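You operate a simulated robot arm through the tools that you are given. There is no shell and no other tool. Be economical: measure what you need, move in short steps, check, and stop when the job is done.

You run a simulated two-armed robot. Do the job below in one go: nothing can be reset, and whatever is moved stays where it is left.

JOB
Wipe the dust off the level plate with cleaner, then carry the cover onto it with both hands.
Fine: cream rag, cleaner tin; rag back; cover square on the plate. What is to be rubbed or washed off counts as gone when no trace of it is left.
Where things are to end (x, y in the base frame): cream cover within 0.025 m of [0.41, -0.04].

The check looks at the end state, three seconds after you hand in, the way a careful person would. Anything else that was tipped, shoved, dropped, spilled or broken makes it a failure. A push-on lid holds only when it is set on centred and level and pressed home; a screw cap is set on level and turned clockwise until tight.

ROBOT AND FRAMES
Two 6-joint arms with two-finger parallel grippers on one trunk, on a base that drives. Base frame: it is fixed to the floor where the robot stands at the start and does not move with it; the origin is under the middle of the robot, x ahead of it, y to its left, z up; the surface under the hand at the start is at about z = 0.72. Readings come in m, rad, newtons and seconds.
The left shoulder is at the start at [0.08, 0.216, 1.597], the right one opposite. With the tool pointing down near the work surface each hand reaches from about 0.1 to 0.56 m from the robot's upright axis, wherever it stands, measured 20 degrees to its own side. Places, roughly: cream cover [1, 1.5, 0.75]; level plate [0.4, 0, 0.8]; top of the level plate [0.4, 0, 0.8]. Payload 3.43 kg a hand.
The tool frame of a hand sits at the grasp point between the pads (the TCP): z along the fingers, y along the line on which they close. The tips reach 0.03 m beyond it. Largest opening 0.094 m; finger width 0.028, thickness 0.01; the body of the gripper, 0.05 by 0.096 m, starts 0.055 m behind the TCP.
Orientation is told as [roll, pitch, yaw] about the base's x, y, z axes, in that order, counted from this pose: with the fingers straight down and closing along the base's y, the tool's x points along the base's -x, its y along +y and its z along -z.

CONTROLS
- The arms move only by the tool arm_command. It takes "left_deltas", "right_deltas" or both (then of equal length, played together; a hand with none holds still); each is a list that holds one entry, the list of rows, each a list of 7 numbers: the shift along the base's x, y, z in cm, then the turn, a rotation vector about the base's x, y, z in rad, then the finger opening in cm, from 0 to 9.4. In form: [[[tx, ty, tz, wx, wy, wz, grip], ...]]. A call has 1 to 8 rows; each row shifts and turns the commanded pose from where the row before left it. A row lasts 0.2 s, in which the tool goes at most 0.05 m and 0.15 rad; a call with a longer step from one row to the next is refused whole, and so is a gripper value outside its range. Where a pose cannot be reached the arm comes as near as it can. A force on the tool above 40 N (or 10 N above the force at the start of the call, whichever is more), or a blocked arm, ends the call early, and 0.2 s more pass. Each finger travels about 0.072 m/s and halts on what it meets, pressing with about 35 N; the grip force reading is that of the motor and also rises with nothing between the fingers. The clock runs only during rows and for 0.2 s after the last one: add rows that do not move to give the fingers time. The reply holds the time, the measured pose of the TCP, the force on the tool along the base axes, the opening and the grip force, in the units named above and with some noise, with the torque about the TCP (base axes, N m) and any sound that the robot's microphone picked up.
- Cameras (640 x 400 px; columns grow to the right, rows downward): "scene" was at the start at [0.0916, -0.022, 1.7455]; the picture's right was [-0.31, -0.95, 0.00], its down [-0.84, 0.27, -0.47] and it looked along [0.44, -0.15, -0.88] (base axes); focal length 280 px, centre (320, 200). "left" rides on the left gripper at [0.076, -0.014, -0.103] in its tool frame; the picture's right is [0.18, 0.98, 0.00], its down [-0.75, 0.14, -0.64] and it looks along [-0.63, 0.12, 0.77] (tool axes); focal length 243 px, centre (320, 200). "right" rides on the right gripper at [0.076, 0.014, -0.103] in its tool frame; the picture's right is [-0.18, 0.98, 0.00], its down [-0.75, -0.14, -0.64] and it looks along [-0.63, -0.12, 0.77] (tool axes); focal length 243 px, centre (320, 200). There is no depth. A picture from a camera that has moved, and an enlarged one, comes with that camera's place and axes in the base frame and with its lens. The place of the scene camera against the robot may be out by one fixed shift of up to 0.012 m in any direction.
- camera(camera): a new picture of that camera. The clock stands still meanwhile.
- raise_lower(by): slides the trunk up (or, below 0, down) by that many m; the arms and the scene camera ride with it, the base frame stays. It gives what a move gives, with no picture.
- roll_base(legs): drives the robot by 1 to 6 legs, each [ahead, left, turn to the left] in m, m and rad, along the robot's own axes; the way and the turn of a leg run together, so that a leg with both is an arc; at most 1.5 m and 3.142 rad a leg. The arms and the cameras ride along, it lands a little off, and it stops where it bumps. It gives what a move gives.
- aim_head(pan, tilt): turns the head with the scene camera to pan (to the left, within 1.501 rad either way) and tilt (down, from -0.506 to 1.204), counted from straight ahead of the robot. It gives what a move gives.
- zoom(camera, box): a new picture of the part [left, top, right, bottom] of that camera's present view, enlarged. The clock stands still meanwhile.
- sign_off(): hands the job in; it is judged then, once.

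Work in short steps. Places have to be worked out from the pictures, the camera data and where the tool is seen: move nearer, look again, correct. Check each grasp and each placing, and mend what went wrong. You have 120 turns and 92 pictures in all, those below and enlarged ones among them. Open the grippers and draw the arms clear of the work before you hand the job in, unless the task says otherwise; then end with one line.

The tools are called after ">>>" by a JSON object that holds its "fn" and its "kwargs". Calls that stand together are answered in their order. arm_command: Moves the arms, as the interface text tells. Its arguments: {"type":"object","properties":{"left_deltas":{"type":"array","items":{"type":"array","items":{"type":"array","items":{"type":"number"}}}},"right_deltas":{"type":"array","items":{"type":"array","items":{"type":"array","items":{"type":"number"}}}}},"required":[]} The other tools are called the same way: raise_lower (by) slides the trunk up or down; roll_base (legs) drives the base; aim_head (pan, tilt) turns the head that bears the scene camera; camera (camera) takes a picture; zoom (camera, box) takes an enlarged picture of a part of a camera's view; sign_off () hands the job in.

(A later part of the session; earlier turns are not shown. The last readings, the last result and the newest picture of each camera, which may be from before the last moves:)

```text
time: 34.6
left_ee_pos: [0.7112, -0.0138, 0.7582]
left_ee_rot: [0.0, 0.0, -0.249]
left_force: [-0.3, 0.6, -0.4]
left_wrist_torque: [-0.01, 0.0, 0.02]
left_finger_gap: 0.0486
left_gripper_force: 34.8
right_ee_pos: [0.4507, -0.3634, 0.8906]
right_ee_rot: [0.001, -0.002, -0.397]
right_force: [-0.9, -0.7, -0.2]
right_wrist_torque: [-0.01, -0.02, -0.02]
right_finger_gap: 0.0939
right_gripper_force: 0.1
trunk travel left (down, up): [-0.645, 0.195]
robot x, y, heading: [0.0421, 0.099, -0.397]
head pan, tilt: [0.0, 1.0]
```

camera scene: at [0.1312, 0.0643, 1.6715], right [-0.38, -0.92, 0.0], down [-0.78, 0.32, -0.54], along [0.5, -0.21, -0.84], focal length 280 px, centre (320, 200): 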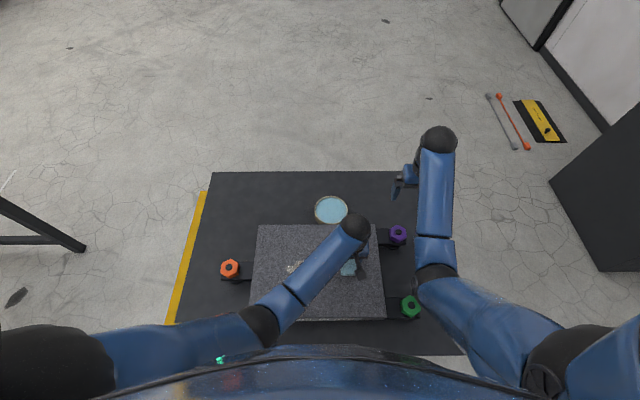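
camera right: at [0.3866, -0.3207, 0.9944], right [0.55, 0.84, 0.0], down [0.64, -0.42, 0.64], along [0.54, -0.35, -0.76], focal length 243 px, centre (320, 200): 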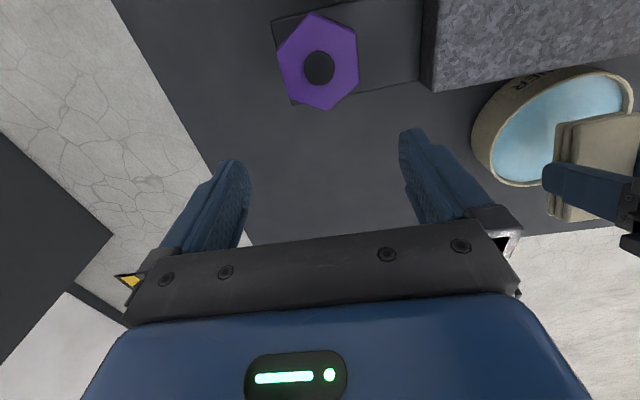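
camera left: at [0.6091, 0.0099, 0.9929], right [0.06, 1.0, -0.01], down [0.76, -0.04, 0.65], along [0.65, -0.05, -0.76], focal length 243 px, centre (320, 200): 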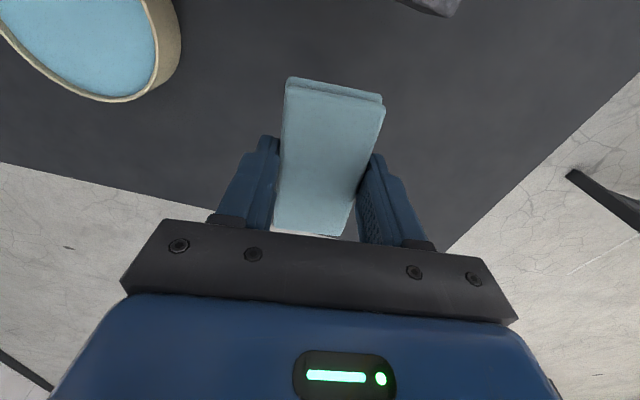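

The elbow seems locked near full stretch. I try pulling the hand back toward the shoulder (in and up) to unlock it.

>>> {"fn": "arm_command", "kwargs": {"left_deltas": [[[-1.5, 0.8, 1.5, 0, 0, 0, 3.0], [-1.5, 0.8, 1.5, 0, 0, 0, 3.0], [-1.5, 0.8, 1.5, 0, 0, 0, 3.0], [-1.5, 0.8, 1.5, 0, 0, 0, 3.0], [-1.5, 0.8, 1, 0, 0, 0, 3.0], [-1.5, 0.8, 0, 0, 0, 0, 3.0], [0, 0, 0, 0, 0, 0, 3.0], [0, 0, 0, 0, 0, 0, 3.0]]]}}

>>> {"fn": "camera", "kwargs": {"camera": "scene"}}

```text
time: 36.4
left_ee_pos: [0.7066, -0.0119, 0.7504]
left_ee_rot: [-0.001, 0.001, -0.246]
left_force: [0.8, -0.3, 2.5]
left_wrist_torque: [-0.06, -0.12, -0.03]
left_finger_gap: 0.0486
left_gripper_force: 35.0
left hand out of reach, approached as far as the arm can: row 1, 2, 3, 4, 5, 6
right_ee_pos: [0.4501, -0.3625, 0.8909]
right_ee_rot: [-0.001, -0.004, -0.395]
right_force: [-0.1, 0.6, -0.2]
right_wrist_torque: [-0.02, -0.05, 0.0]
right_finger_gap: 0.0938
right_gripper_force: 0.0
trunk travel left (down, up): [-0.645, 0.195]
robot x, y, heading: [0.0416, 0.101, -0.394]
head pan, tilt: [0.0, 1.0]
```

```text
60 pictures are left
camera scene: at [0.1336, 0.0597, 1.5691], right [-0.39, -0.92, 0.0], down [-0.78, 0.32, -0.54], along [0.5, -0.21, -0.84], focal length 280 px, centre (320, 200)
```

scene: 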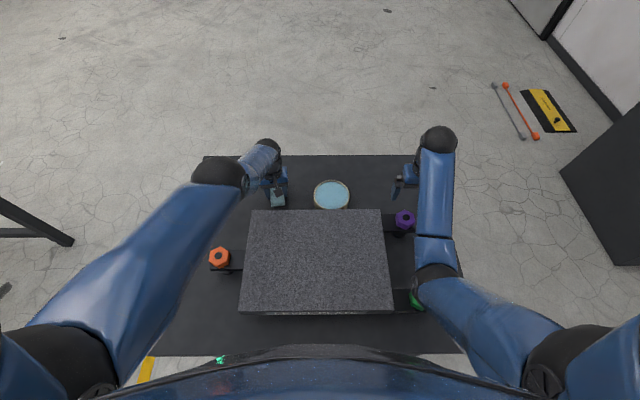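

The elbow has swung into an awkward high branch. I raise the trunk to free the hand above everything and work the arm back to its natural posture.

>>> {"fn": "raise_lower", "kwargs": {"by": 0.16}}

>>> {"fn": "arm_command", "kwargs": {"left_deltas": [[[-2, 3, 0, 0, 0, 0, 3.0], [-2, 3, 0, 0, 0, 0, 3.0], [-2, 3, 0, 0, 0, 0, 3.0], [-2, 3, 0, 0, 0, 0, 3.0], [-2, 3, 0, 0, 0, 0, 3.0], [0, 0, 0, 0, 0, 0, 3.0]]]}}

>>> {"fn": "camera", "kwargs": {"camera": "scene"}}

```text
time: 38.2
left_ee_pos: [0.706, -0.0103, 0.9099]
left_ee_rot: [0.001, 0.004, -0.248]
left_force: [-0.9, -0.1, -0.6]
left_wrist_torque: [0.02, -0.01, 0.0]
left_finger_gap: 0.0488
left_gripper_force: 34.7
right_ee_pos: [0.4506, -0.3623, 1.0508]
right_ee_rot: [0.0, -0.003, -0.397]
right_force: [1.3, -0.2, -0.3]
right_wrist_torque: [0.0, -0.04, 0.01]
right_finger_gap: 0.0939
right_gripper_force: 0.0
trunk travel left (down, up): [-0.805, 0.035]
robot x, y, heading: [0.0395, 0.0973, -0.4]
head pan, tilt: [0.0, 1.0]
```

```text
time: 39.6
left_ee_pos: [0.6974, 0.0981, 0.838]
left_ee_rot: [0.001, 0.004, -0.248]
left_force: [0.6, -0.3, -0.6]
left_wrist_torque: [0.02, -0.01, 0.02]
left_finger_gap: 0.0484
left_gripper_force: 34.3
left hand out of reach, approached as far as the arm can: row 1, 2, 3, 4, 5
right_ee_pos: [0.4508, -0.3612, 1.0521]
right_ee_rot: [0.0, -0.003, -0.397]
right_force: [-1.2, 0.2, -0.3]
right_wrist_torque: [0.02, -0.01, 0.02]
right_finger_gap: 0.0939
right_gripper_force: 0.0
trunk travel left (down, up): [-0.805, 0.035]
robot x, y, heading: [0.0411, 0.1006, -0.399]
head pan, tilt: [0.0, 1.0]
```

```text
59 pictures are left
camera scene: at [0.1343, 0.0595, 1.7291], right [-0.39, -0.92, 0.0], down [-0.78, 0.32, -0.54], along [0.5, -0.21, -0.84], focal length 280 px, centre (320, 200)
```

scene: 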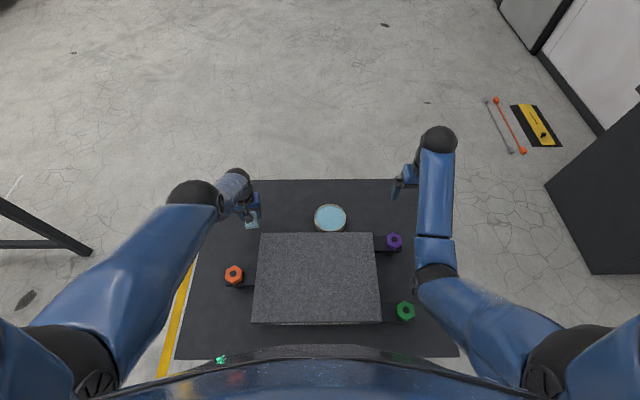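

I zoom on the left arm to understand its posture.

>>> {"fn": "zoom", "kwargs": {"camera": "scene", "box": [0, 140, 320, 400]}}

```text
1.54 times, centred on (160, 270) of scene
camera zoom: at [0.1343, 0.0595, 1.7291], right [-0.39, -0.92, 0.0], down [-0.78, 0.32, -0.54], along [0.5, -0.21, -0.84], focal length 430 px, centre (566, 92)
```

zoom: 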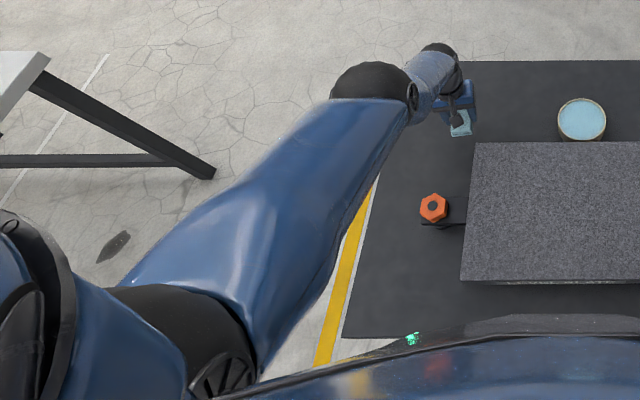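

The arm is in fact fully straight and locked past its stretch. I command it outward/upward to draw the elbow through straight, then back in.

>>> {"fn": "arm_command", "kwargs": {"left_deltas": [[[4, -1, 2, 0, 0, 0, 3.0], [4, -1, 2, 0, 0, 0, 3.0], [4, -1, 2, 0, 0, 0, 3.0], [-2, 1, 3, 0, 0, 0, 3.0], [-3, 1, 3, 0, 0, 0, 3.0], [-4, 1, 2, 0, 0, 0, 3.0], [-4, 1, 0, 0, 0, 0, 3.0], [-4, 1, 0, 0, 0, 0, 3.0]]]}}

```text
time: 41.4
left_ee_pos: [0.7543, 0.0867, 0.9216]
left_ee_rot: [0.0, 0.003, -0.248]
left_force: [-0.2, 0.2, -1.0]
left_wrist_torque: [-0.01, 0.05, 0.04]
left_finger_gap: 0.0488
left_gripper_force: 35.1
left hand out of reach, approached as far as the arm can: row 1, 2, 3, 4, 5, 6, 7, 8
right_ee_pos: [0.4502, -0.3626, 1.0516]
right_ee_rot: [0.001, -0.004, -0.398]
right_force: [-0.1, 0.1, 0.4]
right_wrist_torque: [0.02, 0.02, -0.01]
right_finger_gap: 0.0939
right_gripper_force: 0.2
trunk travel left (down, up): [-0.805, 0.035]
robot x, y, heading: [0.0426, 0.0972, -0.399]
head pan, tilt: [0.0, 1.0]
```

Still at the stretch limit. I try moving tangentially upward along the reach sphere (which should flex the elbow the natural way), then straight up and in.

>>> {"fn": "arm_command", "kwargs": {"left_deltas": [[[2.5, -0.8, 3.6, 0, 0, 0, 3.0], [2.5, -0.8, 3.6, 0, 0, 0, 3.0], [1.5, -0.5, 4.2, 0, 0, 0, 3.0], [0, 0, 4.5, 0, 0, 0, 3.0], [-1, 0, 4.5, 0, 0, 0, 3.0], [-2, 0.5, 4, 0, 0, 0, 3.0], [-3, 1, 3, 0, 0, 0, 3.0], [-3, 1, 0, 0, 0, 0, 3.0]]]}}

>>> {"fn": "zoom", "kwargs": {"camera": "scene", "box": [0, 50, 320, 400]}}

```text
time: 43.2
left_ee_pos: [0.7683, 0.0772, 1.1599]
left_ee_rot: [0.0, 0.002, -0.249]
left_force: [1.3, 0.1, -0.5]
left_wrist_torque: [0.02, -0.03, 0.0]
left_finger_gap: 0.0485
left_gripper_force: 35.0
left hand out of reach, approached as far as the arm can: row 1, 2, 7, 8
right_ee_pos: [0.451, -0.3622, 1.0513]
right_ee_rot: [-0.003, -0.003, -0.395]
right_force: [0.4, 0.6, -1.1]
right_wrist_torque: [0.02, -0.01, 0.0]
right_finger_gap: 0.094
right_gripper_force: 0.0
trunk travel left (down, up): [-0.805, 0.035]
robot x, y, heading: [0.0417, 0.1007, -0.391]
head pan, tilt: [0.0, 1.0]
```

```text
1.14 times, centred on (160, 225) of scene
camera zoom: at [0.135, 0.0599, 1.7291], right [-0.39, -0.92, 0.0], down [-0.78, 0.32, -0.54], along [0.5, -0.21, -0.84], focal length 320 px, centre (503, 171)
```

zoom: 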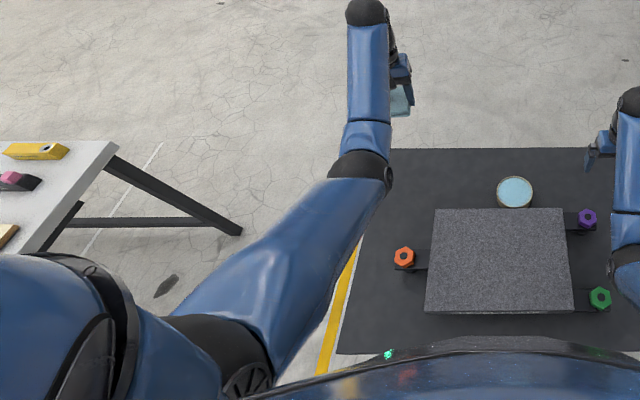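

The elbow has flexed back naturally. I lower the trunk more than before (so the spot lies well inside reach), then bring the hand back over the rag's spot.

>>> {"fn": "raise_lower", "kwargs": {"by": -0.21}}

>>> {"fn": "arm_command", "kwargs": {"left_deltas": [[[-2.1, -1.8, -2, 0, 0, 0, 3.0], [-2.1, -1.8, -2, 0, 0, 0, 3.0], [-2.1, -1.9, -2, 0, 0, 0, 3.0], [-2.2, -1.9, -2, 0, 0, 0, 3.0], [0, 0, 0, 0, 0, 0, 3.0]]]}}

```text
time: 45.5
left_ee_pos: [0.7685, 0.0769, 0.951]
left_ee_rot: [0.0, 0.003, -0.249]
left_force: [0.4, 0.5, 0.6]
left_wrist_torque: [-0.03, 0.01, 0.0]
left_finger_gap: 0.0489
left_gripper_force: 34.6
right_ee_pos: [0.4504, -0.3624, 0.8414]
right_ee_rot: [0.0, -0.003, -0.395]
right_force: [-0.3, 0.4, -0.1]
right_wrist_torque: [0.0, 0.0, 0.0]
right_finger_gap: 0.0938
right_gripper_force: 0.0
trunk travel left (down, up): [-0.595, 0.245]
robot x, y, heading: [0.0435, 0.0993, -0.397]
head pan, tilt: [0.0, 1.0]
```

```text
time: 46.7
left_ee_pos: [0.6819, 0.0018, 0.8702]
left_ee_rot: [0.001, 0.002, -0.249]
left_force: [-0.2, 0.8, -0.3]
left_wrist_torque: [-0.01, 0.01, -0.02]
left_finger_gap: 0.0489
left_gripper_force: 34.8
right_ee_pos: [0.45, -0.3618, 0.8406]
right_ee_rot: [-0.002, -0.003, -0.397]
right_force: [1.0, -0.3, -0.7]
right_wrist_torque: [0.01, 0.0, -0.02]
right_finger_gap: 0.0939
right_gripper_force: 0.1
trunk travel left (down, up): [-0.595, 0.245]
robot x, y, heading: [0.0398, 0.1007, -0.396]
head pan, tilt: [0.0, 1.0]
```

Back over the spot and fully in reach. Lowering the rag to the table.

>>> {"fn": "arm_command", "kwargs": {"left_deltas": [[[0, 0, -4, 0, 0, 0, 3.0], [0, 0, -4, 0, 0, 0, 3.0], [0, 0, -2.8, 0, 0, 0, 3.0], [0, 0, -0.7, 0, 0, 0, 3.0], [0, 0, -0.3, 0, 0, 0, 3.0], [0, 0, 0, 0, 0, 0, 3.0]]]}}

```text
time: 48.1
left_ee_pos: [0.6853, 0.0024, 0.7537]
left_ee_rot: [0.001, 0.001, -0.248]
left_force: [0.3, 0.4, 0.4]
left_wrist_torque: [0.02, 0.0, 0.0]
left_finger_gap: 0.0486
left_gripper_force: 35.0
right_ee_pos: [0.45, -0.363, 0.8424]
right_ee_rot: [0.001, -0.005, -0.397]
right_force: [0.3, 0.4, -0.8]
right_wrist_torque: [0.01, 0.01, 0.02]
right_finger_gap: 0.0939
right_gripper_force: 0.1
trunk travel left (down, up): [-0.595, 0.245]
robot x, y, heading: [0.0422, 0.1018, -0.394]
head pan, tilt: [0.0, 1.0]
```

Within a millimetre or two of the table; I touch down slightly and open the fingers, then rise.

>>> {"fn": "arm_command", "kwargs": {"left_deltas": [[[-0.2, 0, -0.25, 0, 0, 0, 3.0], [0, 0, 0, 0, 0, 0, 5.5], [0, 0, 0, 0, 0, 0, 7.0], [0, 0, 0, 0, 0, 0, 8.0], [0, 0, 0, 0, 0, 0, 8.0], [0, 0, 4, 0, 0, 0, 8.0], [0, 0, 4, 0, 0, 0, 8.0], [0, 0, 4, 0, 0, 0, 8.0]]]}}

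>>> {"fn": "camera", "kwargs": {"camera": "left"}}

>>> {"fn": "camera", "kwargs": {"camera": "scene"}}

```text
time: 49.9
left_ee_pos: [0.6824, 0.0034, 0.8701]
left_ee_rot: [0.001, 0.003, -0.249]
left_force: [1.0, 0.2, -0.1]
left_wrist_torque: [-0.01, -0.02, 0.0]
left_finger_gap: 0.08
left_gripper_force: 0.1
right_ee_pos: [0.4499, -0.3615, 0.8406]
right_ee_rot: [0.002, -0.003, -0.396]
right_force: [-0.4, 0.1, 0.4]
right_wrist_torque: [0.02, -0.03, 0.01]
right_finger_gap: 0.0939
right_gripper_force: 0.0
trunk travel left (down, up): [-0.595, 0.245]
robot x, y, heading: [0.0414, 0.0966, -0.397]
head pan, tilt: [0.0, 1.0]
```

```text
56 pictures are left
camera left: at [0.6057, 0.0069, 0.9725], right [0.06, 1.0, 0.0], down [0.77, -0.05, 0.64], along [0.64, -0.04, -0.77], focal length 243 px, centre (320, 200)
```

left: 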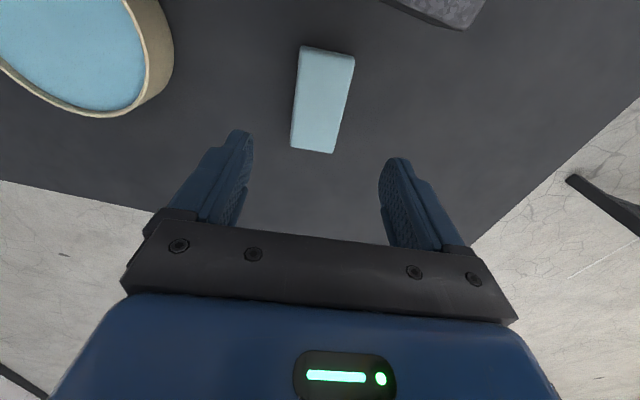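

```text
55 pictures are left
camera scene: at [0.1339, 0.0595, 1.519], right [-0.39, -0.92, 0.0], down [-0.78, 0.32, -0.54], along [0.5, -0.21, -0.84], focal length 280 px, centre (320, 200)
```

scene: 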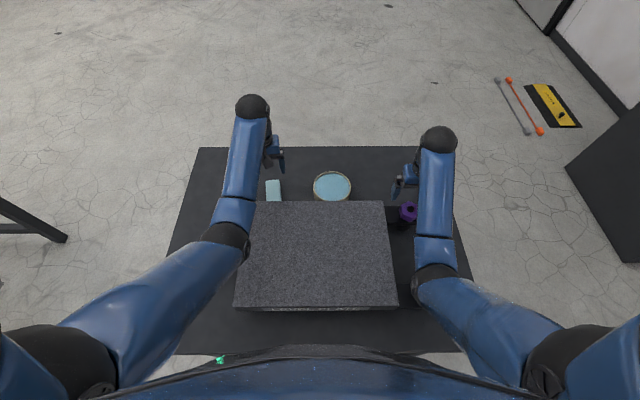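

Rag is back on its spot, plate clean. Now I raise the trunk so the hands clear everything and drive left along the benches toward the cover, backing off a little.

>>> {"fn": "raise_lower", "kwargs": {"by": 0.24}}

>>> {"fn": "roll_base", "kwargs": {"legs": [[-0.15, 0, 0], [0, 1.0, 0], [0, 0.76, 0]]}}

>>> {"fn": "camera", "kwargs": {"camera": "scene"}}

>>> {"fn": "camera", "kwargs": {"camera": "left"}}

```text
time: 52.4
left_ee_pos: [0.6813, 0.0039, 1.1089]
left_ee_rot: [0.001, 0.005, -0.248]
left_force: [0.1, -0.5, 0.0]
left_wrist_torque: [0.01, 0.0, 0.01]
left_finger_gap: 0.08
left_gripper_force: 0.1
right_ee_pos: [0.4496, -0.3628, 1.0828]
right_ee_rot: [-0.001, -0.004, -0.393]
right_force: [-0.1, -0.2, -0.7]
right_wrist_torque: [0.0, 0.03, 0.0]
right_finger_gap: 0.0941
right_gripper_force: 0.0
trunk travel left (down, up): [-0.835, 0.005]
robot x, y, heading: [0.0411, 0.1006, -0.395]
head pan, tilt: [0.0, 1.0]
```

```text
time: 62.2
left_ee_pos: [1.2267, 1.6557, 1.1095]
left_ee_rot: [0.002, 0.001, -0.266]
left_force: [0.1, -1.0, 0.3]
left_wrist_torque: [0.02, 0.01, -0.02]
left_finger_gap: 0.0801
left_gripper_force: 0.1
right_ee_pos: [0.9891, 1.2932, 1.0809]
right_ee_rot: [0.0, -0.004, -0.411]
right_force: [0.1, -0.4, 0.6]
right_wrist_torque: [0.01, 0.01, 0.02]
right_finger_gap: 0.0942
right_gripper_force: 0.1
trunk travel left (down, up): [-0.835, 0.005]
robot x, y, heading: [0.5861, 1.7647, -0.411]
head pan, tilt: [0.0, 1.0]
```

```text
54 pictures are left
camera scene: at [0.6799, 1.7203, 1.7591], right [-0.4, -0.92, 0.0], down [-0.77, 0.34, -0.54], along [0.5, -0.21, -0.84], focal length 280 px, centre (320, 200)
```

scene: 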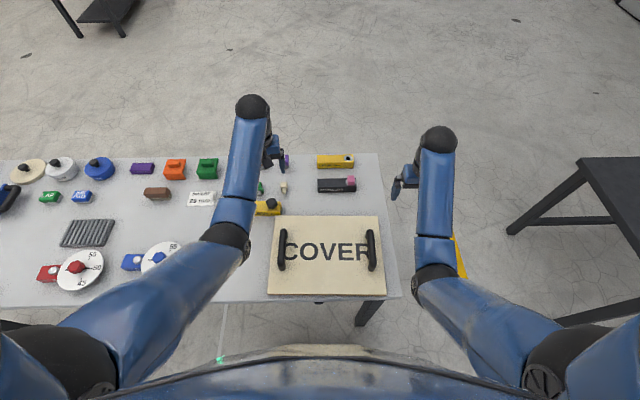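

```text
53 pictures are left
camera left: at [1.1511, 1.6606, 1.2122], right [0.08, 1.0, 0.0], down [0.77, -0.06, 0.64], along [0.64, -0.05, -0.77], focal length 243 px, centre (320, 200)
```

left: 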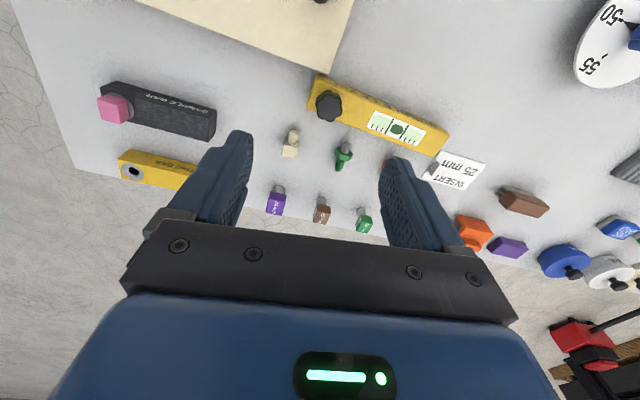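

Cover centre is about 0.52 m ahead of the robot, its handles running fore-aft about 0.33 m apart. I move a little closer and position the hands over the handles.

>>> {"fn": "roll_base", "kwargs": {"legs": [[0.07, -0.02, 0.0]]}}

```text
time: 63.2
left_ee_pos: [1.2726, 1.6166, 1.1166]
left_ee_rot: [0.0, -0.009, -0.267]
left_force: [-0.4, 0.3, 1.0]
left_wrist_torque: [-0.07, -0.08, -0.02]
left_finger_gap: 0.0799
left_gripper_force: 0.0
right_ee_pos: [1.0341, 1.2559, 1.0877]
right_ee_rot: [-0.001, -0.013, -0.415]
right_force: [-1.4, 0.0, 0.3]
right_wrist_torque: [-0.05, -0.06, -0.01]
right_finger_gap: 0.094
right_gripper_force: 0.0
trunk travel left (down, up): [-0.835, 0.005]
robot x, y, heading: [0.639, 1.721, -0.413]
head pan, tilt: [0.0, 1.0]
```

I lower the trunk and bring both hands over the handles, staying clear above them.

>>> {"fn": "raise_lower", "kwargs": {"by": -0.11}}

>>> {"fn": "arm_command", "kwargs": {"left_deltas": [[[-1, 0.5, -3, 0, 0, -0.02, 8.0], [-2, 1, -3, 0, 0, -0.02, 8.0], [-2.7, 1.3, -2.5, 0, 0, -0.02, 8.0], [-2.7, 1.3, -1.5, 0, 0, -0.02, 8.0], [-2.7, 1.3, -0.8, 0, 0, -0.02, 8.0], [-2.7, 1.3, 0, 0, 0, -0.02, 8.0], [-2.7, 1.2, 0, 0, 0, -0.01, 8.0], [0, 0, 0, 0, 0, 0, 8.0]]], "right_deltas": [[[-0.5, 1, -3, 0, 0.01, 0.0, 8.0], [-0.9, 2, -3, 0, 0, 0.01, 8.0], [-0.9, 2.2, -1.5, 0, 0, 0, 8.0], [-0.9, 2.2, -0.5, 0, 0, 0, 8.0], [-0.9, 2.2, 0, 0, 0, 0, 8.0], [-0.9, 2.2, 0, 0, 0, 0, 8.0], [-0.9, 2.0, 0, 0, 0, 0, 8.0], [0, 0, 0, 0, 0, 0, 8.0]]]}}

>>> {"fn": "camera", "kwargs": {"camera": "left"}}

>>> {"fn": "camera", "kwargs": {"camera": "right"}}

```text
time: 64.6
left_ee_pos: [1.281, 1.6131, 1.001]
left_ee_rot: [0.0, 0.001, -0.267]
left_force: [-0.9, -0.2, 0.6]
left_wrist_torque: [-0.04, -0.02, -0.01]
left_finger_gap: 0.0798
left_gripper_force: 0.1
right_ee_pos: [1.0411, 1.2509, 0.9714]
right_ee_rot: [-0.002, -0.002, -0.414]
right_force: [0.3, -0.1, 0.2]
right_wrist_torque: [-0.03, -0.05, 0.0]
right_finger_gap: 0.0939
right_gripper_force: 0.1
trunk travel left (down, up): [-0.725, 0.115]
robot x, y, heading: [0.6418, 1.7221, -0.413]
head pan, tilt: [0.0, 1.0]
```

```text
time: 66.4
left_ee_pos: [1.1158, 1.6914, 0.89]
left_ee_rot: [-0.001, 0.003, -0.398]
left_force: [0.0, 0.7, -0.4]
left_wrist_torque: [0.01, 0.02, 0.02]
left_finger_gap: 0.0799
left_gripper_force: 0.0
right_ee_pos: [0.9846, 1.3888, 0.8918]
right_ee_rot: [-0.004, 0.007, -0.405]
right_force: [0.0, -0.2, -0.1]
right_wrist_torque: [0.0, 0.0, -0.02]
right_finger_gap: 0.0798
right_gripper_force: 0.1
trunk travel left (down, up): [-0.725, 0.115]
robot x, y, heading: [0.646, 1.7224, -0.411]
head pan, tilt: [0.0, 1.0]
```

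```text
52 pictures are left
camera left: at [1.0416, 1.707, 0.9929], right [0.21, 0.98, 0.0], down [0.75, -0.16, 0.64], along [0.63, -0.13, -0.77], focal length 243 px, centre (320, 200)
```

left: 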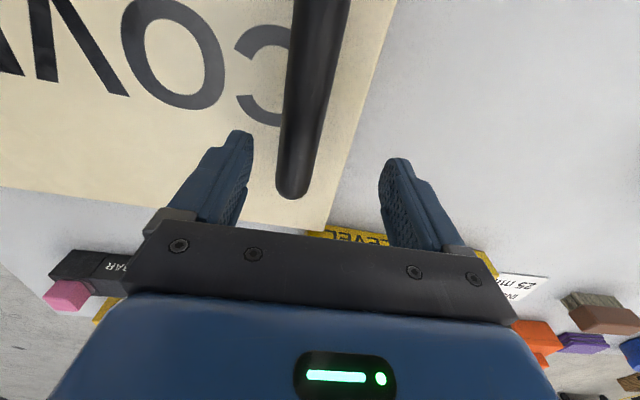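

```text
51 pictures are left
camera right: at [0.9225, 1.4317, 0.9935], right [0.56, 0.83, -0.01], down [0.64, -0.43, 0.64], along [0.53, -0.36, -0.77], focal length 243 px, centre (320, 200)
```

right: 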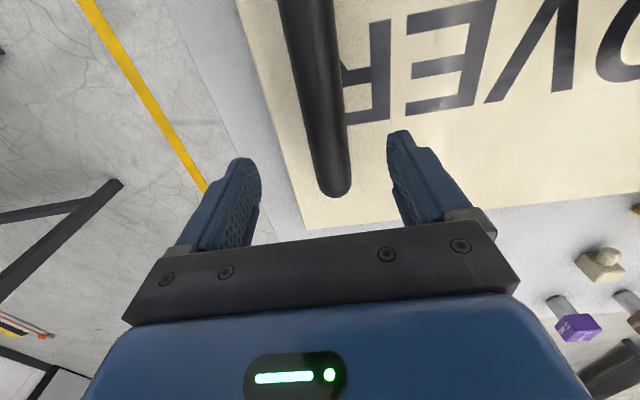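

Both hands are nearly lined up; small lateral corrections, then halfway down for another look.

>>> {"fn": "arm_command", "kwargs": {"left_deltas": [[[0.3, -1.1, -1.5, 0, 0, -0.02, 8.0], [0, 0, -2.5, 0, 0, 0, 8.0], [0, 0, 0, 0, 0, 0, 8.0]]], "right_deltas": [[[0.9, 0.15, -1.5, 0, -0.007, -0.015, 8.0], [0, 0, -2.5, 0, 0, 0, 8.0], [0, 0, 0, 0, 0, 0, 8.0]]]}}

>>> {"fn": "camera", "kwargs": {"camera": "left"}}

>>> {"fn": "camera", "kwargs": {"camera": "right"}}

```text
time: 67.2
left_ee_pos: [1.1216, 1.6816, 0.8519]
left_ee_rot: [0.0, 0.002, -0.419]
left_force: [-0.3, 0.2, -0.8]
left_wrist_torque: [-0.02, -0.02, 0.0]
left_finger_gap: 0.08
left_gripper_force: 0.2
right_ee_pos: [0.9925, 1.3883, 0.8521]
right_ee_rot: [-0.003, 0.0, -0.421]
right_force: [-0.1, 0.0, -0.1]
right_wrist_torque: [0.0, 0.01, 0.01]
right_finger_gap: 0.0801
right_gripper_force: 0.0
trunk travel left (down, up): [-0.725, 0.115]
robot x, y, heading: [0.6422, 1.7203, -0.416]
head pan, tilt: [0.0, 1.0]
```

```text
50 pictures are left
camera left: at [1.0458, 1.6971, 0.9547], right [0.23, 0.97, 0.0], down [0.75, -0.18, 0.64], along [0.62, -0.15, -0.77], focal length 243 px, centre (320, 200)
```

left: 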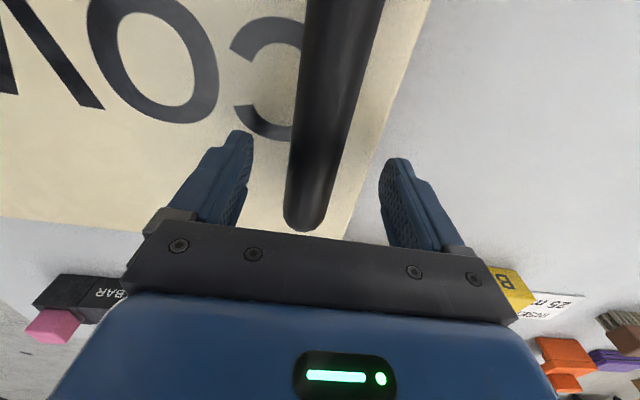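

```text
49 pictures are left
camera right: at [0.9299, 1.4335, 0.9532], right [0.57, 0.82, 0.0], down [0.63, -0.44, 0.64], along [0.53, -0.37, -0.77], focal length 243 px, centre (320, 200)
```

right: 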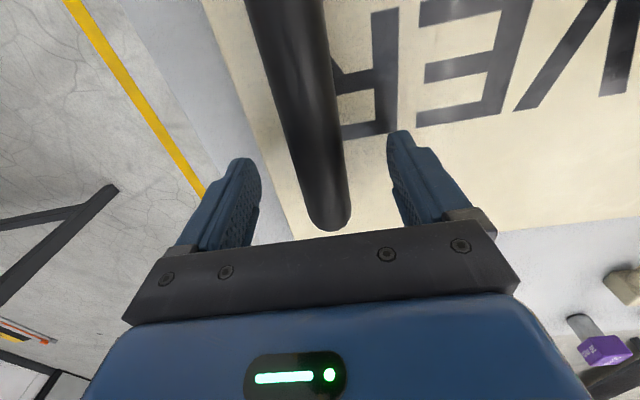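

Triangulation gives handle bars about 3 cm thick centred near z≈0.815, well between the fingers. I descend 3.5 cm on both.

>>> {"fn": "arm_command", "kwargs": {"left_deltas": [[[-0.1, -0.25, -1.5, 0, 0, 0, 8.0], [0, 0, -2.0, 0, 0, 0, 8.0], [0, 0, 0, 0, 0, 0, 8.0]]], "right_deltas": [[[0, 0, -1.5, 0, 0, 0, 8.0], [0, 0, -2.0, 0, 0, 0, 8.0], [0, 0, 0, 0, 0, 0, 8.0]]]}}

>>> {"fn": "camera", "kwargs": {"camera": "left"}}

>>> {"fn": "camera", "kwargs": {"camera": "right"}}

```text
time: 67.7
left_ee_pos: [1.1171, 1.6774, 0.8331]
left_ee_rot: [0.001, 0.001, -0.419]
left_force: [-7.2, 5.8, 19.4]
left_wrist_torque: [-0.75, 0.69, -0.4]
left_finger_gap: 0.0799
left_gripper_force: 0.2
right_ee_pos: [0.9909, 1.3903, 0.8343]
right_ee_rot: [-0.001, -0.002, -0.419]
right_force: [-6.7, 2.8, 7.1]
right_wrist_torque: [0.45, 0.15, 0.41]
right_finger_gap: 0.0798
right_gripper_force: 0.1
trunk travel left (down, up): [-0.725, 0.115]
robot x, y, heading: [0.6428, 1.7241, -0.409]
head pan, tilt: [0.0, 1.0]
stopped in row 2 (right hand): the force on the tool passed its limit at 58 N (the readings are from after the stop); the commanded pose is now the measured one
```

```text
48 pictures are left
camera left: at [1.0428, 1.6954, 0.9363], right [0.23, 0.97, 0.0], down [0.75, -0.18, 0.64], along [0.62, -0.15, -0.77], focal length 243 px, centre (320, 200)
```

left: 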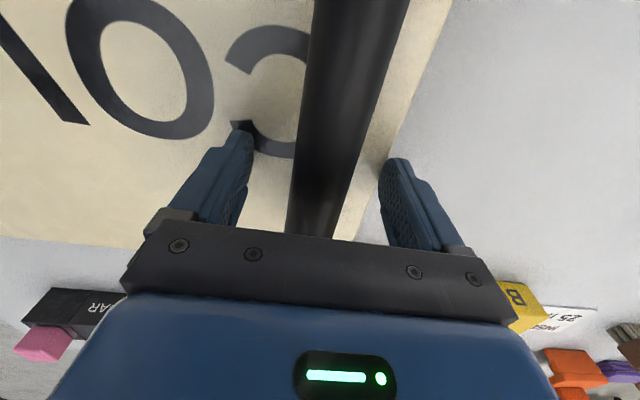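

```text
47 pictures are left
camera right: at [0.9283, 1.4341, 0.9353], right [0.57, 0.82, 0.0], down [0.63, -0.43, 0.64], along [0.53, -0.37, -0.77], focal length 243 px, centre (320, 200)
```

right: 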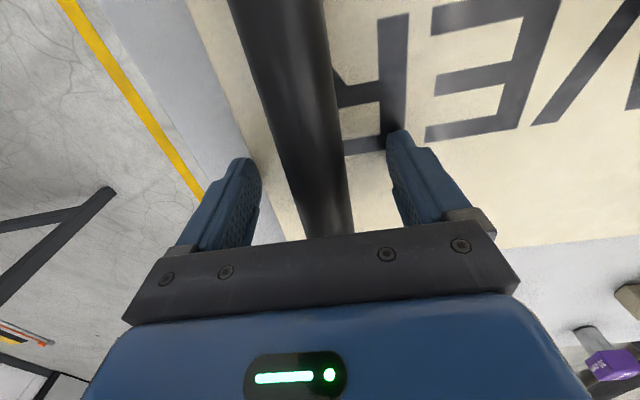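

Fingertips touched the cover's surface, so it lies higher than assumed (top z≈0.80; the far edge then measures exactly 0.40 m). I lift 0.6 cm and slide both hands about 3.5 cm back toward the handles' middles.

>>> {"fn": "arm_command", "kwargs": {"left_deltas": [[[0, 0, 0.6, 0, 0, 0, 8.0], [-1.6, 0.7, 0, 0, 0, 0, 8.0], [-1.6, 0.7, 0, 0, 0, 0, 8.0], [0, 0, 0, 0, 0, 0, 8.0]]], "right_deltas": [[[0, 0, 0.6, 0, 0, 0, 8.0], [-1.6, 0.7, 0, 0, 0, 0, 8.0], [-1.6, 0.7, 0, 0, 0, 0, 8.0], [0, 0, 0, 0, 0, 0, 8.0]]]}}

>>> {"fn": "camera", "kwargs": {"camera": "left"}}

>>> {"fn": "camera", "kwargs": {"camera": "right"}}

>>> {"fn": "camera", "kwargs": {"camera": "scene"}}

```text
time: 68.7
left_ee_pos: [1.0886, 1.692, 0.8383]
left_ee_rot: [-0.002, 0.004, -0.419]
left_force: [-0.2, -0.1, -0.7]
left_wrist_torque: [-0.01, 0.03, 0.0]
left_finger_gap: 0.0801
left_gripper_force: 0.0
right_ee_pos: [0.9619, 1.4023, 0.8376]
right_ee_rot: [-0.002, 0.002, -0.421]
right_force: [0.2, -0.7, -0.4]
right_wrist_torque: [0.02, 0.02, 0.02]
right_finger_gap: 0.0801
right_gripper_force: 0.0
trunk travel left (down, up): [-0.725, 0.115]
robot x, y, heading: [0.6455, 1.7203, -0.411]
head pan, tilt: [0.0, 1.0]
```

```text
46 pictures are left
camera left: at [1.0151, 1.7079, 0.9411], right [0.23, 0.97, 0.0], down [0.75, -0.18, 0.64], along [0.62, -0.15, -0.77], focal length 243 px, centre (320, 200)
```

left: 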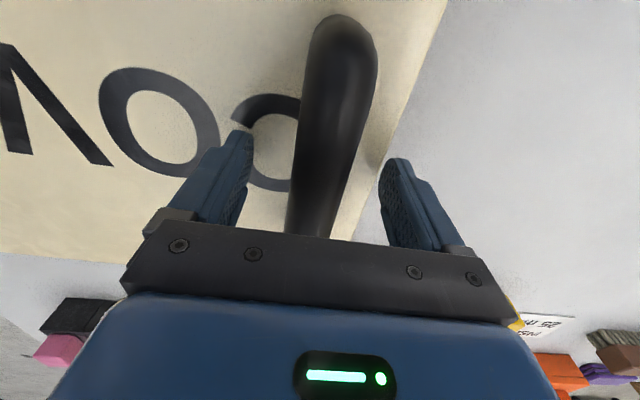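

```text
45 pictures are left
camera right: at [0.9004, 1.4462, 0.9392], right [0.57, 0.82, 0.0], down [0.63, -0.44, 0.64], along [0.53, -0.37, -0.77], focal length 243 px, centre (320, 200)
```

right: 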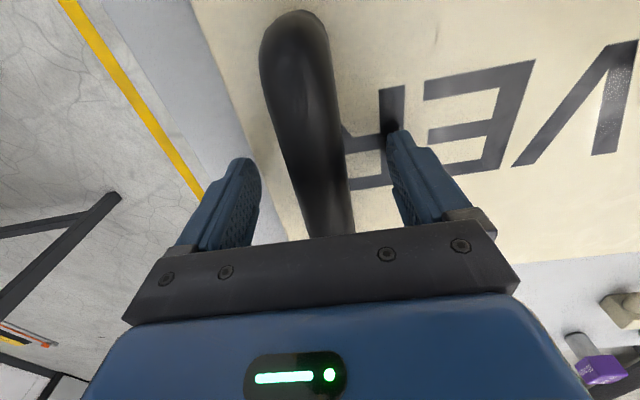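

```text
44 pictures are left
camera scene: at [0.7369, 1.6776, 1.6489], right [-0.4, -0.92, 0.0], down [-0.77, 0.34, -0.54], along [0.49, -0.22, -0.84], focal length 280 px, centre (320, 200)
```

scene: 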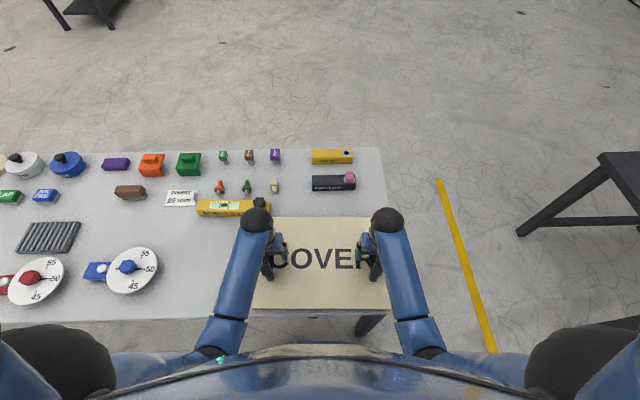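

Both hands now sit centrally over the handles. Closing both grippers.

>>> {"fn": "arm_command", "kwargs": {"left_deltas": [[[0, 0, 0, 0, 0, 0, 6.5], [0, 0, 0, 0, 0, 0, 5.0], [0, 0, 0, 0, 0, 0, 3.5], [0, 0, 0, 0, 0, 0, 2.0], [0, 0, 0, 0, 0, 0, 1.0], [0, 0, 0, 0, 0, 0, 0.5], [0, 0, 0, 0, 0, 0, 0.5]]], "right_deltas": [[[0, 0, 0, 0, 0, 0, 6.5], [0, 0, 0, 0, 0, 0, 5.0], [0, 0, 0, 0, 0, 0, 3.5], [0, 0, 0, 0, 0, 0, 2.0], [0, 0, 0, 0, 0, 0, 1.0], [0, 0, 0, 0, 0, 0, 0.5], [0, 0, 0, 0, 0, 0, 0.5]]]}}

```text
time: 70.1
left_ee_pos: [1.0878, 1.6887, 0.8395]
left_ee_rot: [-0.007, 0.002, -0.422]
left_force: [-0.8, -2.5, 0.5]
left_wrist_torque: [-0.1, -0.41, 0.25]
left_finger_gap: 0.0301
left_gripper_force: 35.5
right_ee_pos: [0.9635, 1.4051, 0.8386]
right_ee_rot: [0.006, -0.001, -0.415]
right_force: [1.6, 1.1, -0.9]
right_wrist_torque: [-0.19, -0.3, -0.06]
right_finger_gap: 0.0304
right_gripper_force: 35.4
trunk travel left (down, up): [-0.725, 0.115]
robot x, y, heading: [0.6464, 1.7185, -0.412]
head pan, tilt: [0.0, 1.0]
stopped in row 6 (left hand): the force on the tool passed its limit at 42 N (the readings are from after the stop); the commanded pose is now the measured one
```

Both handles are gripped (0.030 m); the line between them gives cover yaw ≈ -0.413. I lift with the trunk a little and check.

>>> {"fn": "raise_lower", "kwargs": {"by": 0.03}}

>>> {"fn": "camera", "kwargs": {"camera": "scene"}}

```text
time: 70.8
left_ee_pos: [1.0881, 1.6882, 0.8693]
left_ee_rot: [-0.005, 0.003, -0.422]
left_force: [-2.5, -3.3, -6.8]
left_wrist_torque: [0.04, 0.01, 0.21]
left_finger_gap: 0.0302
left_gripper_force: 34.8
right_ee_pos: [0.9633, 1.4055, 0.8681]
right_ee_rot: [0.005, 0.001, -0.415]
right_force: [1.5, 4.8, -6.9]
right_wrist_torque: [-0.01, -0.01, -0.21]
right_finger_gap: 0.0301
right_gripper_force: 35.2
trunk travel left (down, up): [-0.755, 0.085]
robot x, y, heading: [0.6418, 1.7216, -0.413]
head pan, tilt: [0.0, 1.0]
```

```text
43 pictures are left
camera scene: at [0.7361, 1.678, 1.679], right [-0.4, -0.92, 0.0], down [-0.77, 0.34, -0.54], along [0.49, -0.22, -0.84], focal length 280 px, centre (320, 200)
```

scene: 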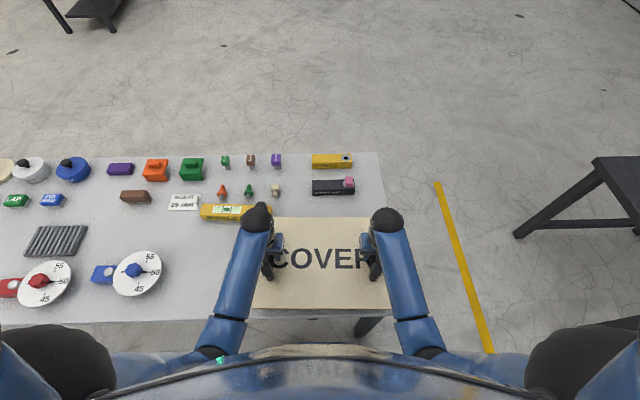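

Lifted cleanly (about 7 N per hand). I raise it to the top and drive right back toward the plate, in legs.

>>> {"fn": "raise_lower", "kwargs": {"by": 0.08}}

>>> {"fn": "roll_base", "kwargs": {"legs": [[-0.06, 0, 0], [0, -0.9, 0], [0, -0.8, 0], [0, 0, 0.027]]}}

>>> {"fn": "camera", "kwargs": {"camera": "scene"}}

```text
time: 72.0
left_ee_pos: [1.0883, 1.6875, 0.9479]
left_ee_rot: [-0.007, 0.002, -0.422]
left_force: [-0.9, -6.1, -6.3]
left_wrist_torque: [0.06, -0.01, 0.22]
left_finger_gap: 0.0301
left_gripper_force: 34.4
right_ee_pos: [0.963, 1.4043, 0.9475]
right_ee_rot: [0.006, 0.001, -0.416]
right_force: [1.7, 5.6, -7.0]
right_wrist_torque: [-0.06, 0.01, -0.2]
right_finger_gap: 0.0303
right_gripper_force: 34.9
trunk travel left (down, up): [-0.835, 0.005]
robot x, y, heading: [0.6426, 1.7197, -0.408]
head pan, tilt: [0.0, 1.0]
```

```text
time: 81.7
left_ee_pos: [0.3407, 0.1546, 0.9488]
left_ee_rot: [-0.006, 0.003, -0.373]
left_force: [-3.8, -9.6, -6.3]
left_wrist_torque: [0.12, -0.06, 0.25]
left_finger_gap: 0.0303
left_gripper_force: 35.2
right_ee_pos: [0.2314, -0.1345, 0.9471]
right_ee_rot: [0.006, 0.002, -0.366]
right_force: [2.3, 9.8, -5.8]
right_wrist_torque: [-0.07, 0.03, -0.14]
right_finger_gap: 0.0302
right_gripper_force: 34.8
trunk travel left (down, up): [-0.835, 0.005]
robot x, y, heading: [-0.1045, 0.1651, -0.364]
head pan, tilt: [0.0, 1.0]
```

```text
42 pictures are left
camera scene: at [-0.0093, 0.1255, 1.759], right [-0.36, -0.93, 0.0], down [-0.79, 0.3, -0.54], along [0.5, -0.19, -0.84], focal length 280 px, centre (320, 200)
```

scene: 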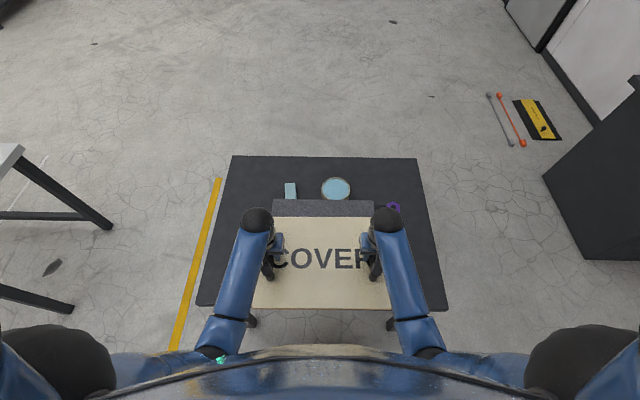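

Hand midpoint is at (0.286, 0.010), cover yaw ≈ -0.36. I turn slightly right and go ahead to bring the cover over the plate.

>>> {"fn": "roll_base", "kwargs": {"legs": [[0, 0, -0.024], [0.137, 0.011, 0]]}}

>>> {"fn": "camera", "kwargs": {"camera": "scene"}}

```text
time: 83.3
left_ee_pos: [0.4691, 0.1063, 0.9494]
left_ee_rot: [-0.006, 0.0, -0.397]
left_force: [-1.1, -2.7, -6.3]
left_wrist_torque: [0.0, -0.02, 0.27]
left_finger_gap: 0.0302
left_gripper_force: 35.5
right_ee_pos: [0.3518, -0.1821, 0.9487]
right_ee_rot: [0.008, 0.0, -0.39]
right_force: [0.7, 3.4, -6.5]
right_wrist_torque: [-0.02, -0.03, -0.2]
right_finger_gap: 0.0302
right_gripper_force: 35.1
trunk travel left (down, up): [-0.835, 0.005]
robot x, y, heading: [0.023, 0.126, -0.393]
head pan, tilt: [0.0, 1.0]
```

```text
41 pictures are left
camera scene: at [0.1146, 0.0863, 1.7594], right [-0.38, -0.93, 0.0], down [-0.78, 0.32, -0.54], along [0.5, -0.2, -0.84], focal length 280 px, centre (320, 200)
```

scene: 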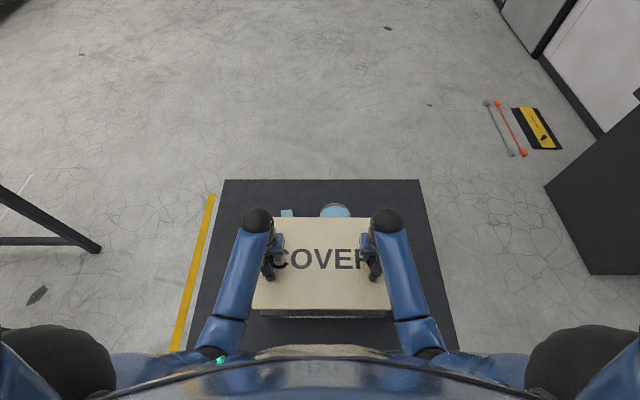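

Position (0.4105,-0.038), yaw ≈ -0.386: matches the plate. I lower 4 cm with the trunk and look closely.

>>> {"fn": "raise_lower", "kwargs": {"by": -0.04}}

>>> {"fn": "zoom", "kwargs": {"camera": "scene", "box": [230, 200, 410, 330]}}

>>> {"fn": "camera", "kwargs": {"camera": "left"}}

>>> {"fn": "camera", "kwargs": {"camera": "right"}}

```text
time: 84.2
left_ee_pos: [0.4728, 0.1042, 0.9094]
left_ee_rot: [-0.007, 0.004, -0.395]
left_force: [-0.1, -2.7, -6.2]
left_wrist_torque: [0.02, -0.01, 0.21]
left_finger_gap: 0.0302
left_gripper_force: 35.0
right_ee_pos: [0.3561, -0.1822, 0.9067]
right_ee_rot: [0.005, 0.003, -0.388]
right_force: [1.1, 2.9, -6.5]
right_wrist_torque: [-0.09, 0.0, -0.22]
right_finger_gap: 0.0303
right_gripper_force: 35.3
trunk travel left (down, up): [-0.795, 0.045]
robot x, y, heading: [0.0252, 0.1251, -0.391]
head pan, tilt: [0.0, 1.0]
```

```text
3.08 times, centred on (320, 265) of scene
camera zoom: at [0.1217, 0.0837, 1.7189], right [-0.38, -0.93, 0.0], down [-0.78, 0.32, -0.54], along [0.5, -0.2, -0.84], focal length 861 px, centre (320, 0)
```

zoom: 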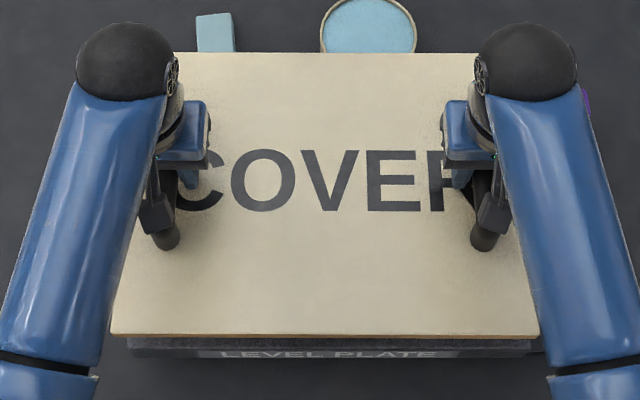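

```text
39 pictures are left
camera left: at [0.3976, 0.1203, 1.0107], right [0.21, 0.98, -0.01], down [0.75, -0.16, 0.64], along [0.62, -0.14, -0.77], focal length 243 px, centre (320, 200)
```

left: 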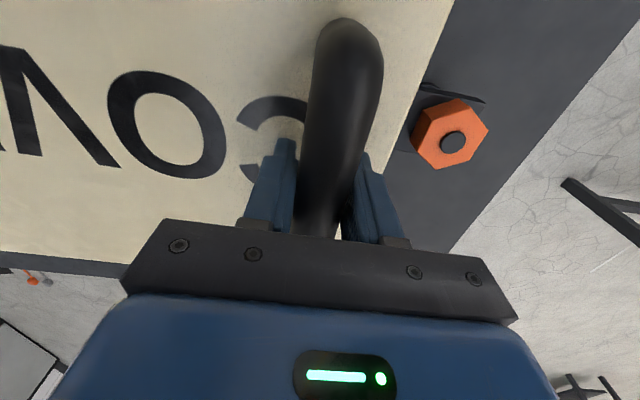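

```text
38 pictures are left
camera right: at [0.2913, -0.1416, 1.0089], right [0.54, 0.84, 0.01], down [0.64, -0.42, 0.64], along [0.54, -0.34, -0.77], focal length 243 px, centre (320, 200)
```

right: 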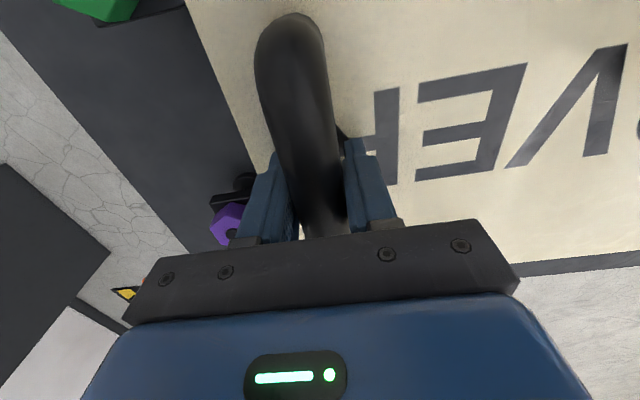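

Cover lines up with the plate within a few millimetres. I nudge 3 mm right and lower further.

>>> {"fn": "arm_command", "kwargs": {"left_deltas": [[[-0.2, -0.3, 0, 0, 0, 0, 0.5], [0, 0, 0, 0, 0, 0, 0.5]]], "right_deltas": [[[-0.2, -0.3, 0, 0, 0, 0, 0.5], [0, 0, 0, 0, 0, 0, 0.5]]]}}

>>> {"fn": "raise_lower", "kwargs": {"by": -0.03}}

>>> {"fn": "zoom", "kwargs": {"camera": "scene", "box": [230, 200, 410, 330]}}

```text
time: 84.8
left_ee_pos: [0.469, 0.102, 0.9084]
left_ee_rot: [-0.008, 0.004, -0.396]
left_force: [0.6, -2.2, -5.9]
left_wrist_torque: [0.0, 0.21, 0.3]
left_finger_gap: 0.03
left_gripper_force: 34.7
right_ee_pos: [0.3523, -0.1854, 0.9086]
right_ee_rot: [0.004, 0.002, -0.39]
right_force: [-1.0, 1.4, -7.5]
right_wrist_torque: [-0.2, -0.1, -0.16]
right_finger_gap: 0.0303
right_gripper_force: 34.8
trunk travel left (down, up): [-0.795, 0.045]
robot x, y, heading: [0.0248, 0.1248, -0.392]
head pan, tilt: [0.0, 1.0]
```

```text
time: 85.5
left_ee_pos: [0.4694, 0.1028, 0.8771]
left_ee_rot: [-0.007, 0.003, -0.395]
left_force: [0.2, -1.6, -6.4]
left_wrist_torque: [-0.01, -0.04, 0.27]
left_finger_gap: 0.0303
left_gripper_force: 35.6
right_ee_pos: [0.3523, -0.1851, 0.8776]
right_ee_rot: [0.005, 0.002, -0.391]
right_force: [0.4, 2.5, -5.8]
right_wrist_torque: [-0.02, 0.04, -0.08]
right_finger_gap: 0.0302
right_gripper_force: 35.3
trunk travel left (down, up): [-0.765, 0.075]
robot x, y, heading: [0.0242, 0.1261, -0.386]
head pan, tilt: [0.0, 1.0]
```

```text
3.08 times, centred on (320, 265) of scene
camera zoom: at [0.1207, 0.0841, 1.6889], right [-0.38, -0.93, 0.0], down [-0.78, 0.32, -0.54], along [0.5, -0.2, -0.84], focal length 861 px, centre (320, 0)
```

zoom: 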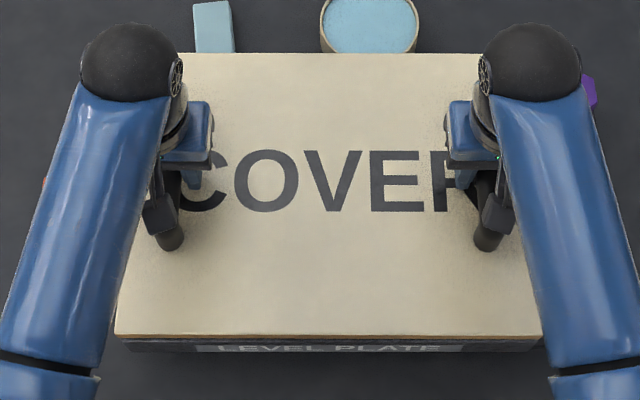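

Alignment is within about 2 mm. I lower the last bit with both arms in small guarded steps.

>>> {"fn": "arm_command", "kwargs": {"left_deltas": [[[0, 0, -0.4, 0, 0, 0, 0.5], [0, 0, -0.3, 0, 0, 0, 0.5], [0, 0, -0.3, 0, 0, 0, 0.5], [0, 0, -0.2, 0, 0, 0, 0.5], [0, 0, 0, 0, 0, 0, 0.5]]], "right_deltas": [[[0, 0, -0.4, 0, 0, 0, 0.5], [0, 0, -0.3, 0, 0, 0, 0.5], [0, 0, -0.3, 0, 0, 0, 0.5], [0, 0, -0.2, 0, 0, 0, 0.5], [0, 0, 0, 0, 0, 0, 0.5]]]}}

```text
time: 86.7
left_ee_pos: [0.4671, 0.1025, 0.869]
left_ee_rot: [-0.007, -0.004, -0.397]
left_force: [5.2, -0.1, 32.1]
left_wrist_torque: [0.67, -0.1, 0.11]
left_finger_gap: 0.0302
left_gripper_force: 35.1
right_ee_pos: [0.3509, -0.1844, 0.8681]
right_ee_rot: [0.008, -0.006, -0.39]
right_force: [7.0, -4.6, 26.5]
right_wrist_torque: [-0.08, 0.14, -0.1]
right_finger_gap: 0.03
right_gripper_force: 34.9
trunk travel left (down, up): [-0.765, 0.075]
robot x, y, heading: [0.0256, 0.125, -0.392]
head pan, tilt: [0.0, 1.0]
```

The cover is seated (both hands feel the plate). I relieve the pressing slightly, then open both grippers evenly.

>>> {"fn": "arm_command", "kwargs": {"left_deltas": [[[0, 0, 0.2, 0, 0, 0, 0.5], [0, 0, 0, 0, 0, 0, 3.5], [0, 0, 0, 0, 0, 0, 4.5], [0, 0, 0, 0, 0, 0, 6.0], [0, 0, 0, 0, 0, 0, 7.0], [0, 0, 0, 0, 0, 0, 7.0]]], "right_deltas": [[[0, 0, 0.2, 0, 0, 0, 0.5], [0, 0, 0, 0, 0, 0, 3.5], [0, 0, 0, 0, 0, 0, 4.5], [0, 0, 0, 0, 0, 0, 6.0], [0, 0, 0, 0, 0, 0, 7.0], [0, 0, 0, 0, 0, 0, 7.0]]]}}

>>> {"fn": "camera", "kwargs": {"camera": "left"}}

>>> {"fn": "camera", "kwargs": {"camera": "right"}}

```text
time: 88.1
left_ee_pos: [0.4654, 0.1048, 0.8695]
left_ee_rot: [-0.007, 0.003, -0.396]
left_force: [-5.2, -14.0, 15.8]
left_wrist_torque: [0.13, -0.07, -0.05]
left_finger_gap: 0.0614
left_gripper_force: 0.1
right_ee_pos: [0.3481, -0.1844, 0.869]
right_ee_rot: [0.005, -0.001, -0.387]
right_force: [5.8, 15.9, 16.9]
right_wrist_torque: [-0.14, 0.1, -0.05]
right_finger_gap: 0.0599
right_gripper_force: 0.0
trunk travel left (down, up): [-0.765, 0.075]
robot x, y, heading: [0.029, 0.1231, -0.388]
head pan, tilt: [0.0, 1.0]
```

```text
36 pictures are left
camera left: at [0.3907, 0.1198, 0.9717], right [0.21, 0.98, -0.01], down [0.75, -0.16, 0.64], along [0.63, -0.14, -0.77], focal length 243 px, centre (320, 200)
```

left: 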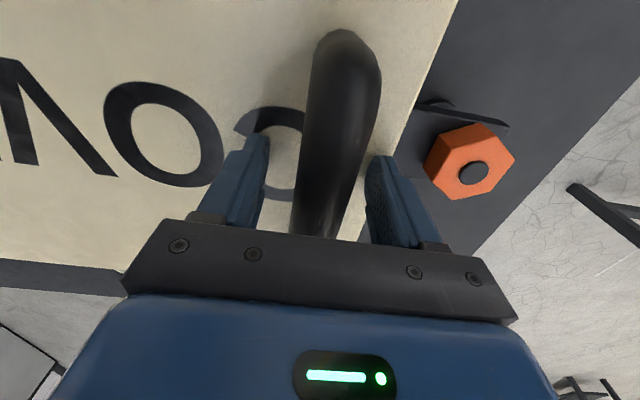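

```text
35 pictures are left
camera right: at [0.2854, -0.1426, 0.9706], right [0.54, 0.84, 0.01], down [0.64, -0.42, 0.64], along [0.54, -0.34, -0.77], focal length 243 px, centre (320, 200)
```

right: 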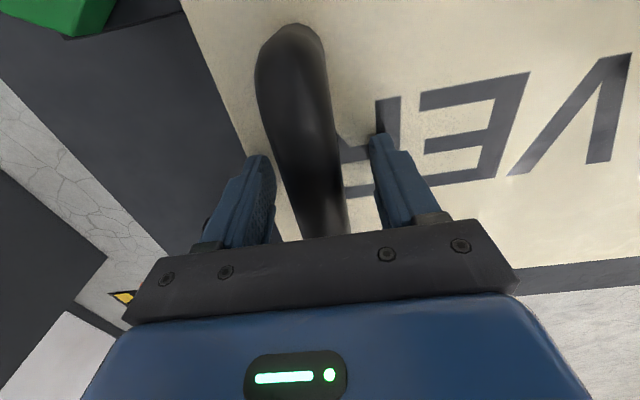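

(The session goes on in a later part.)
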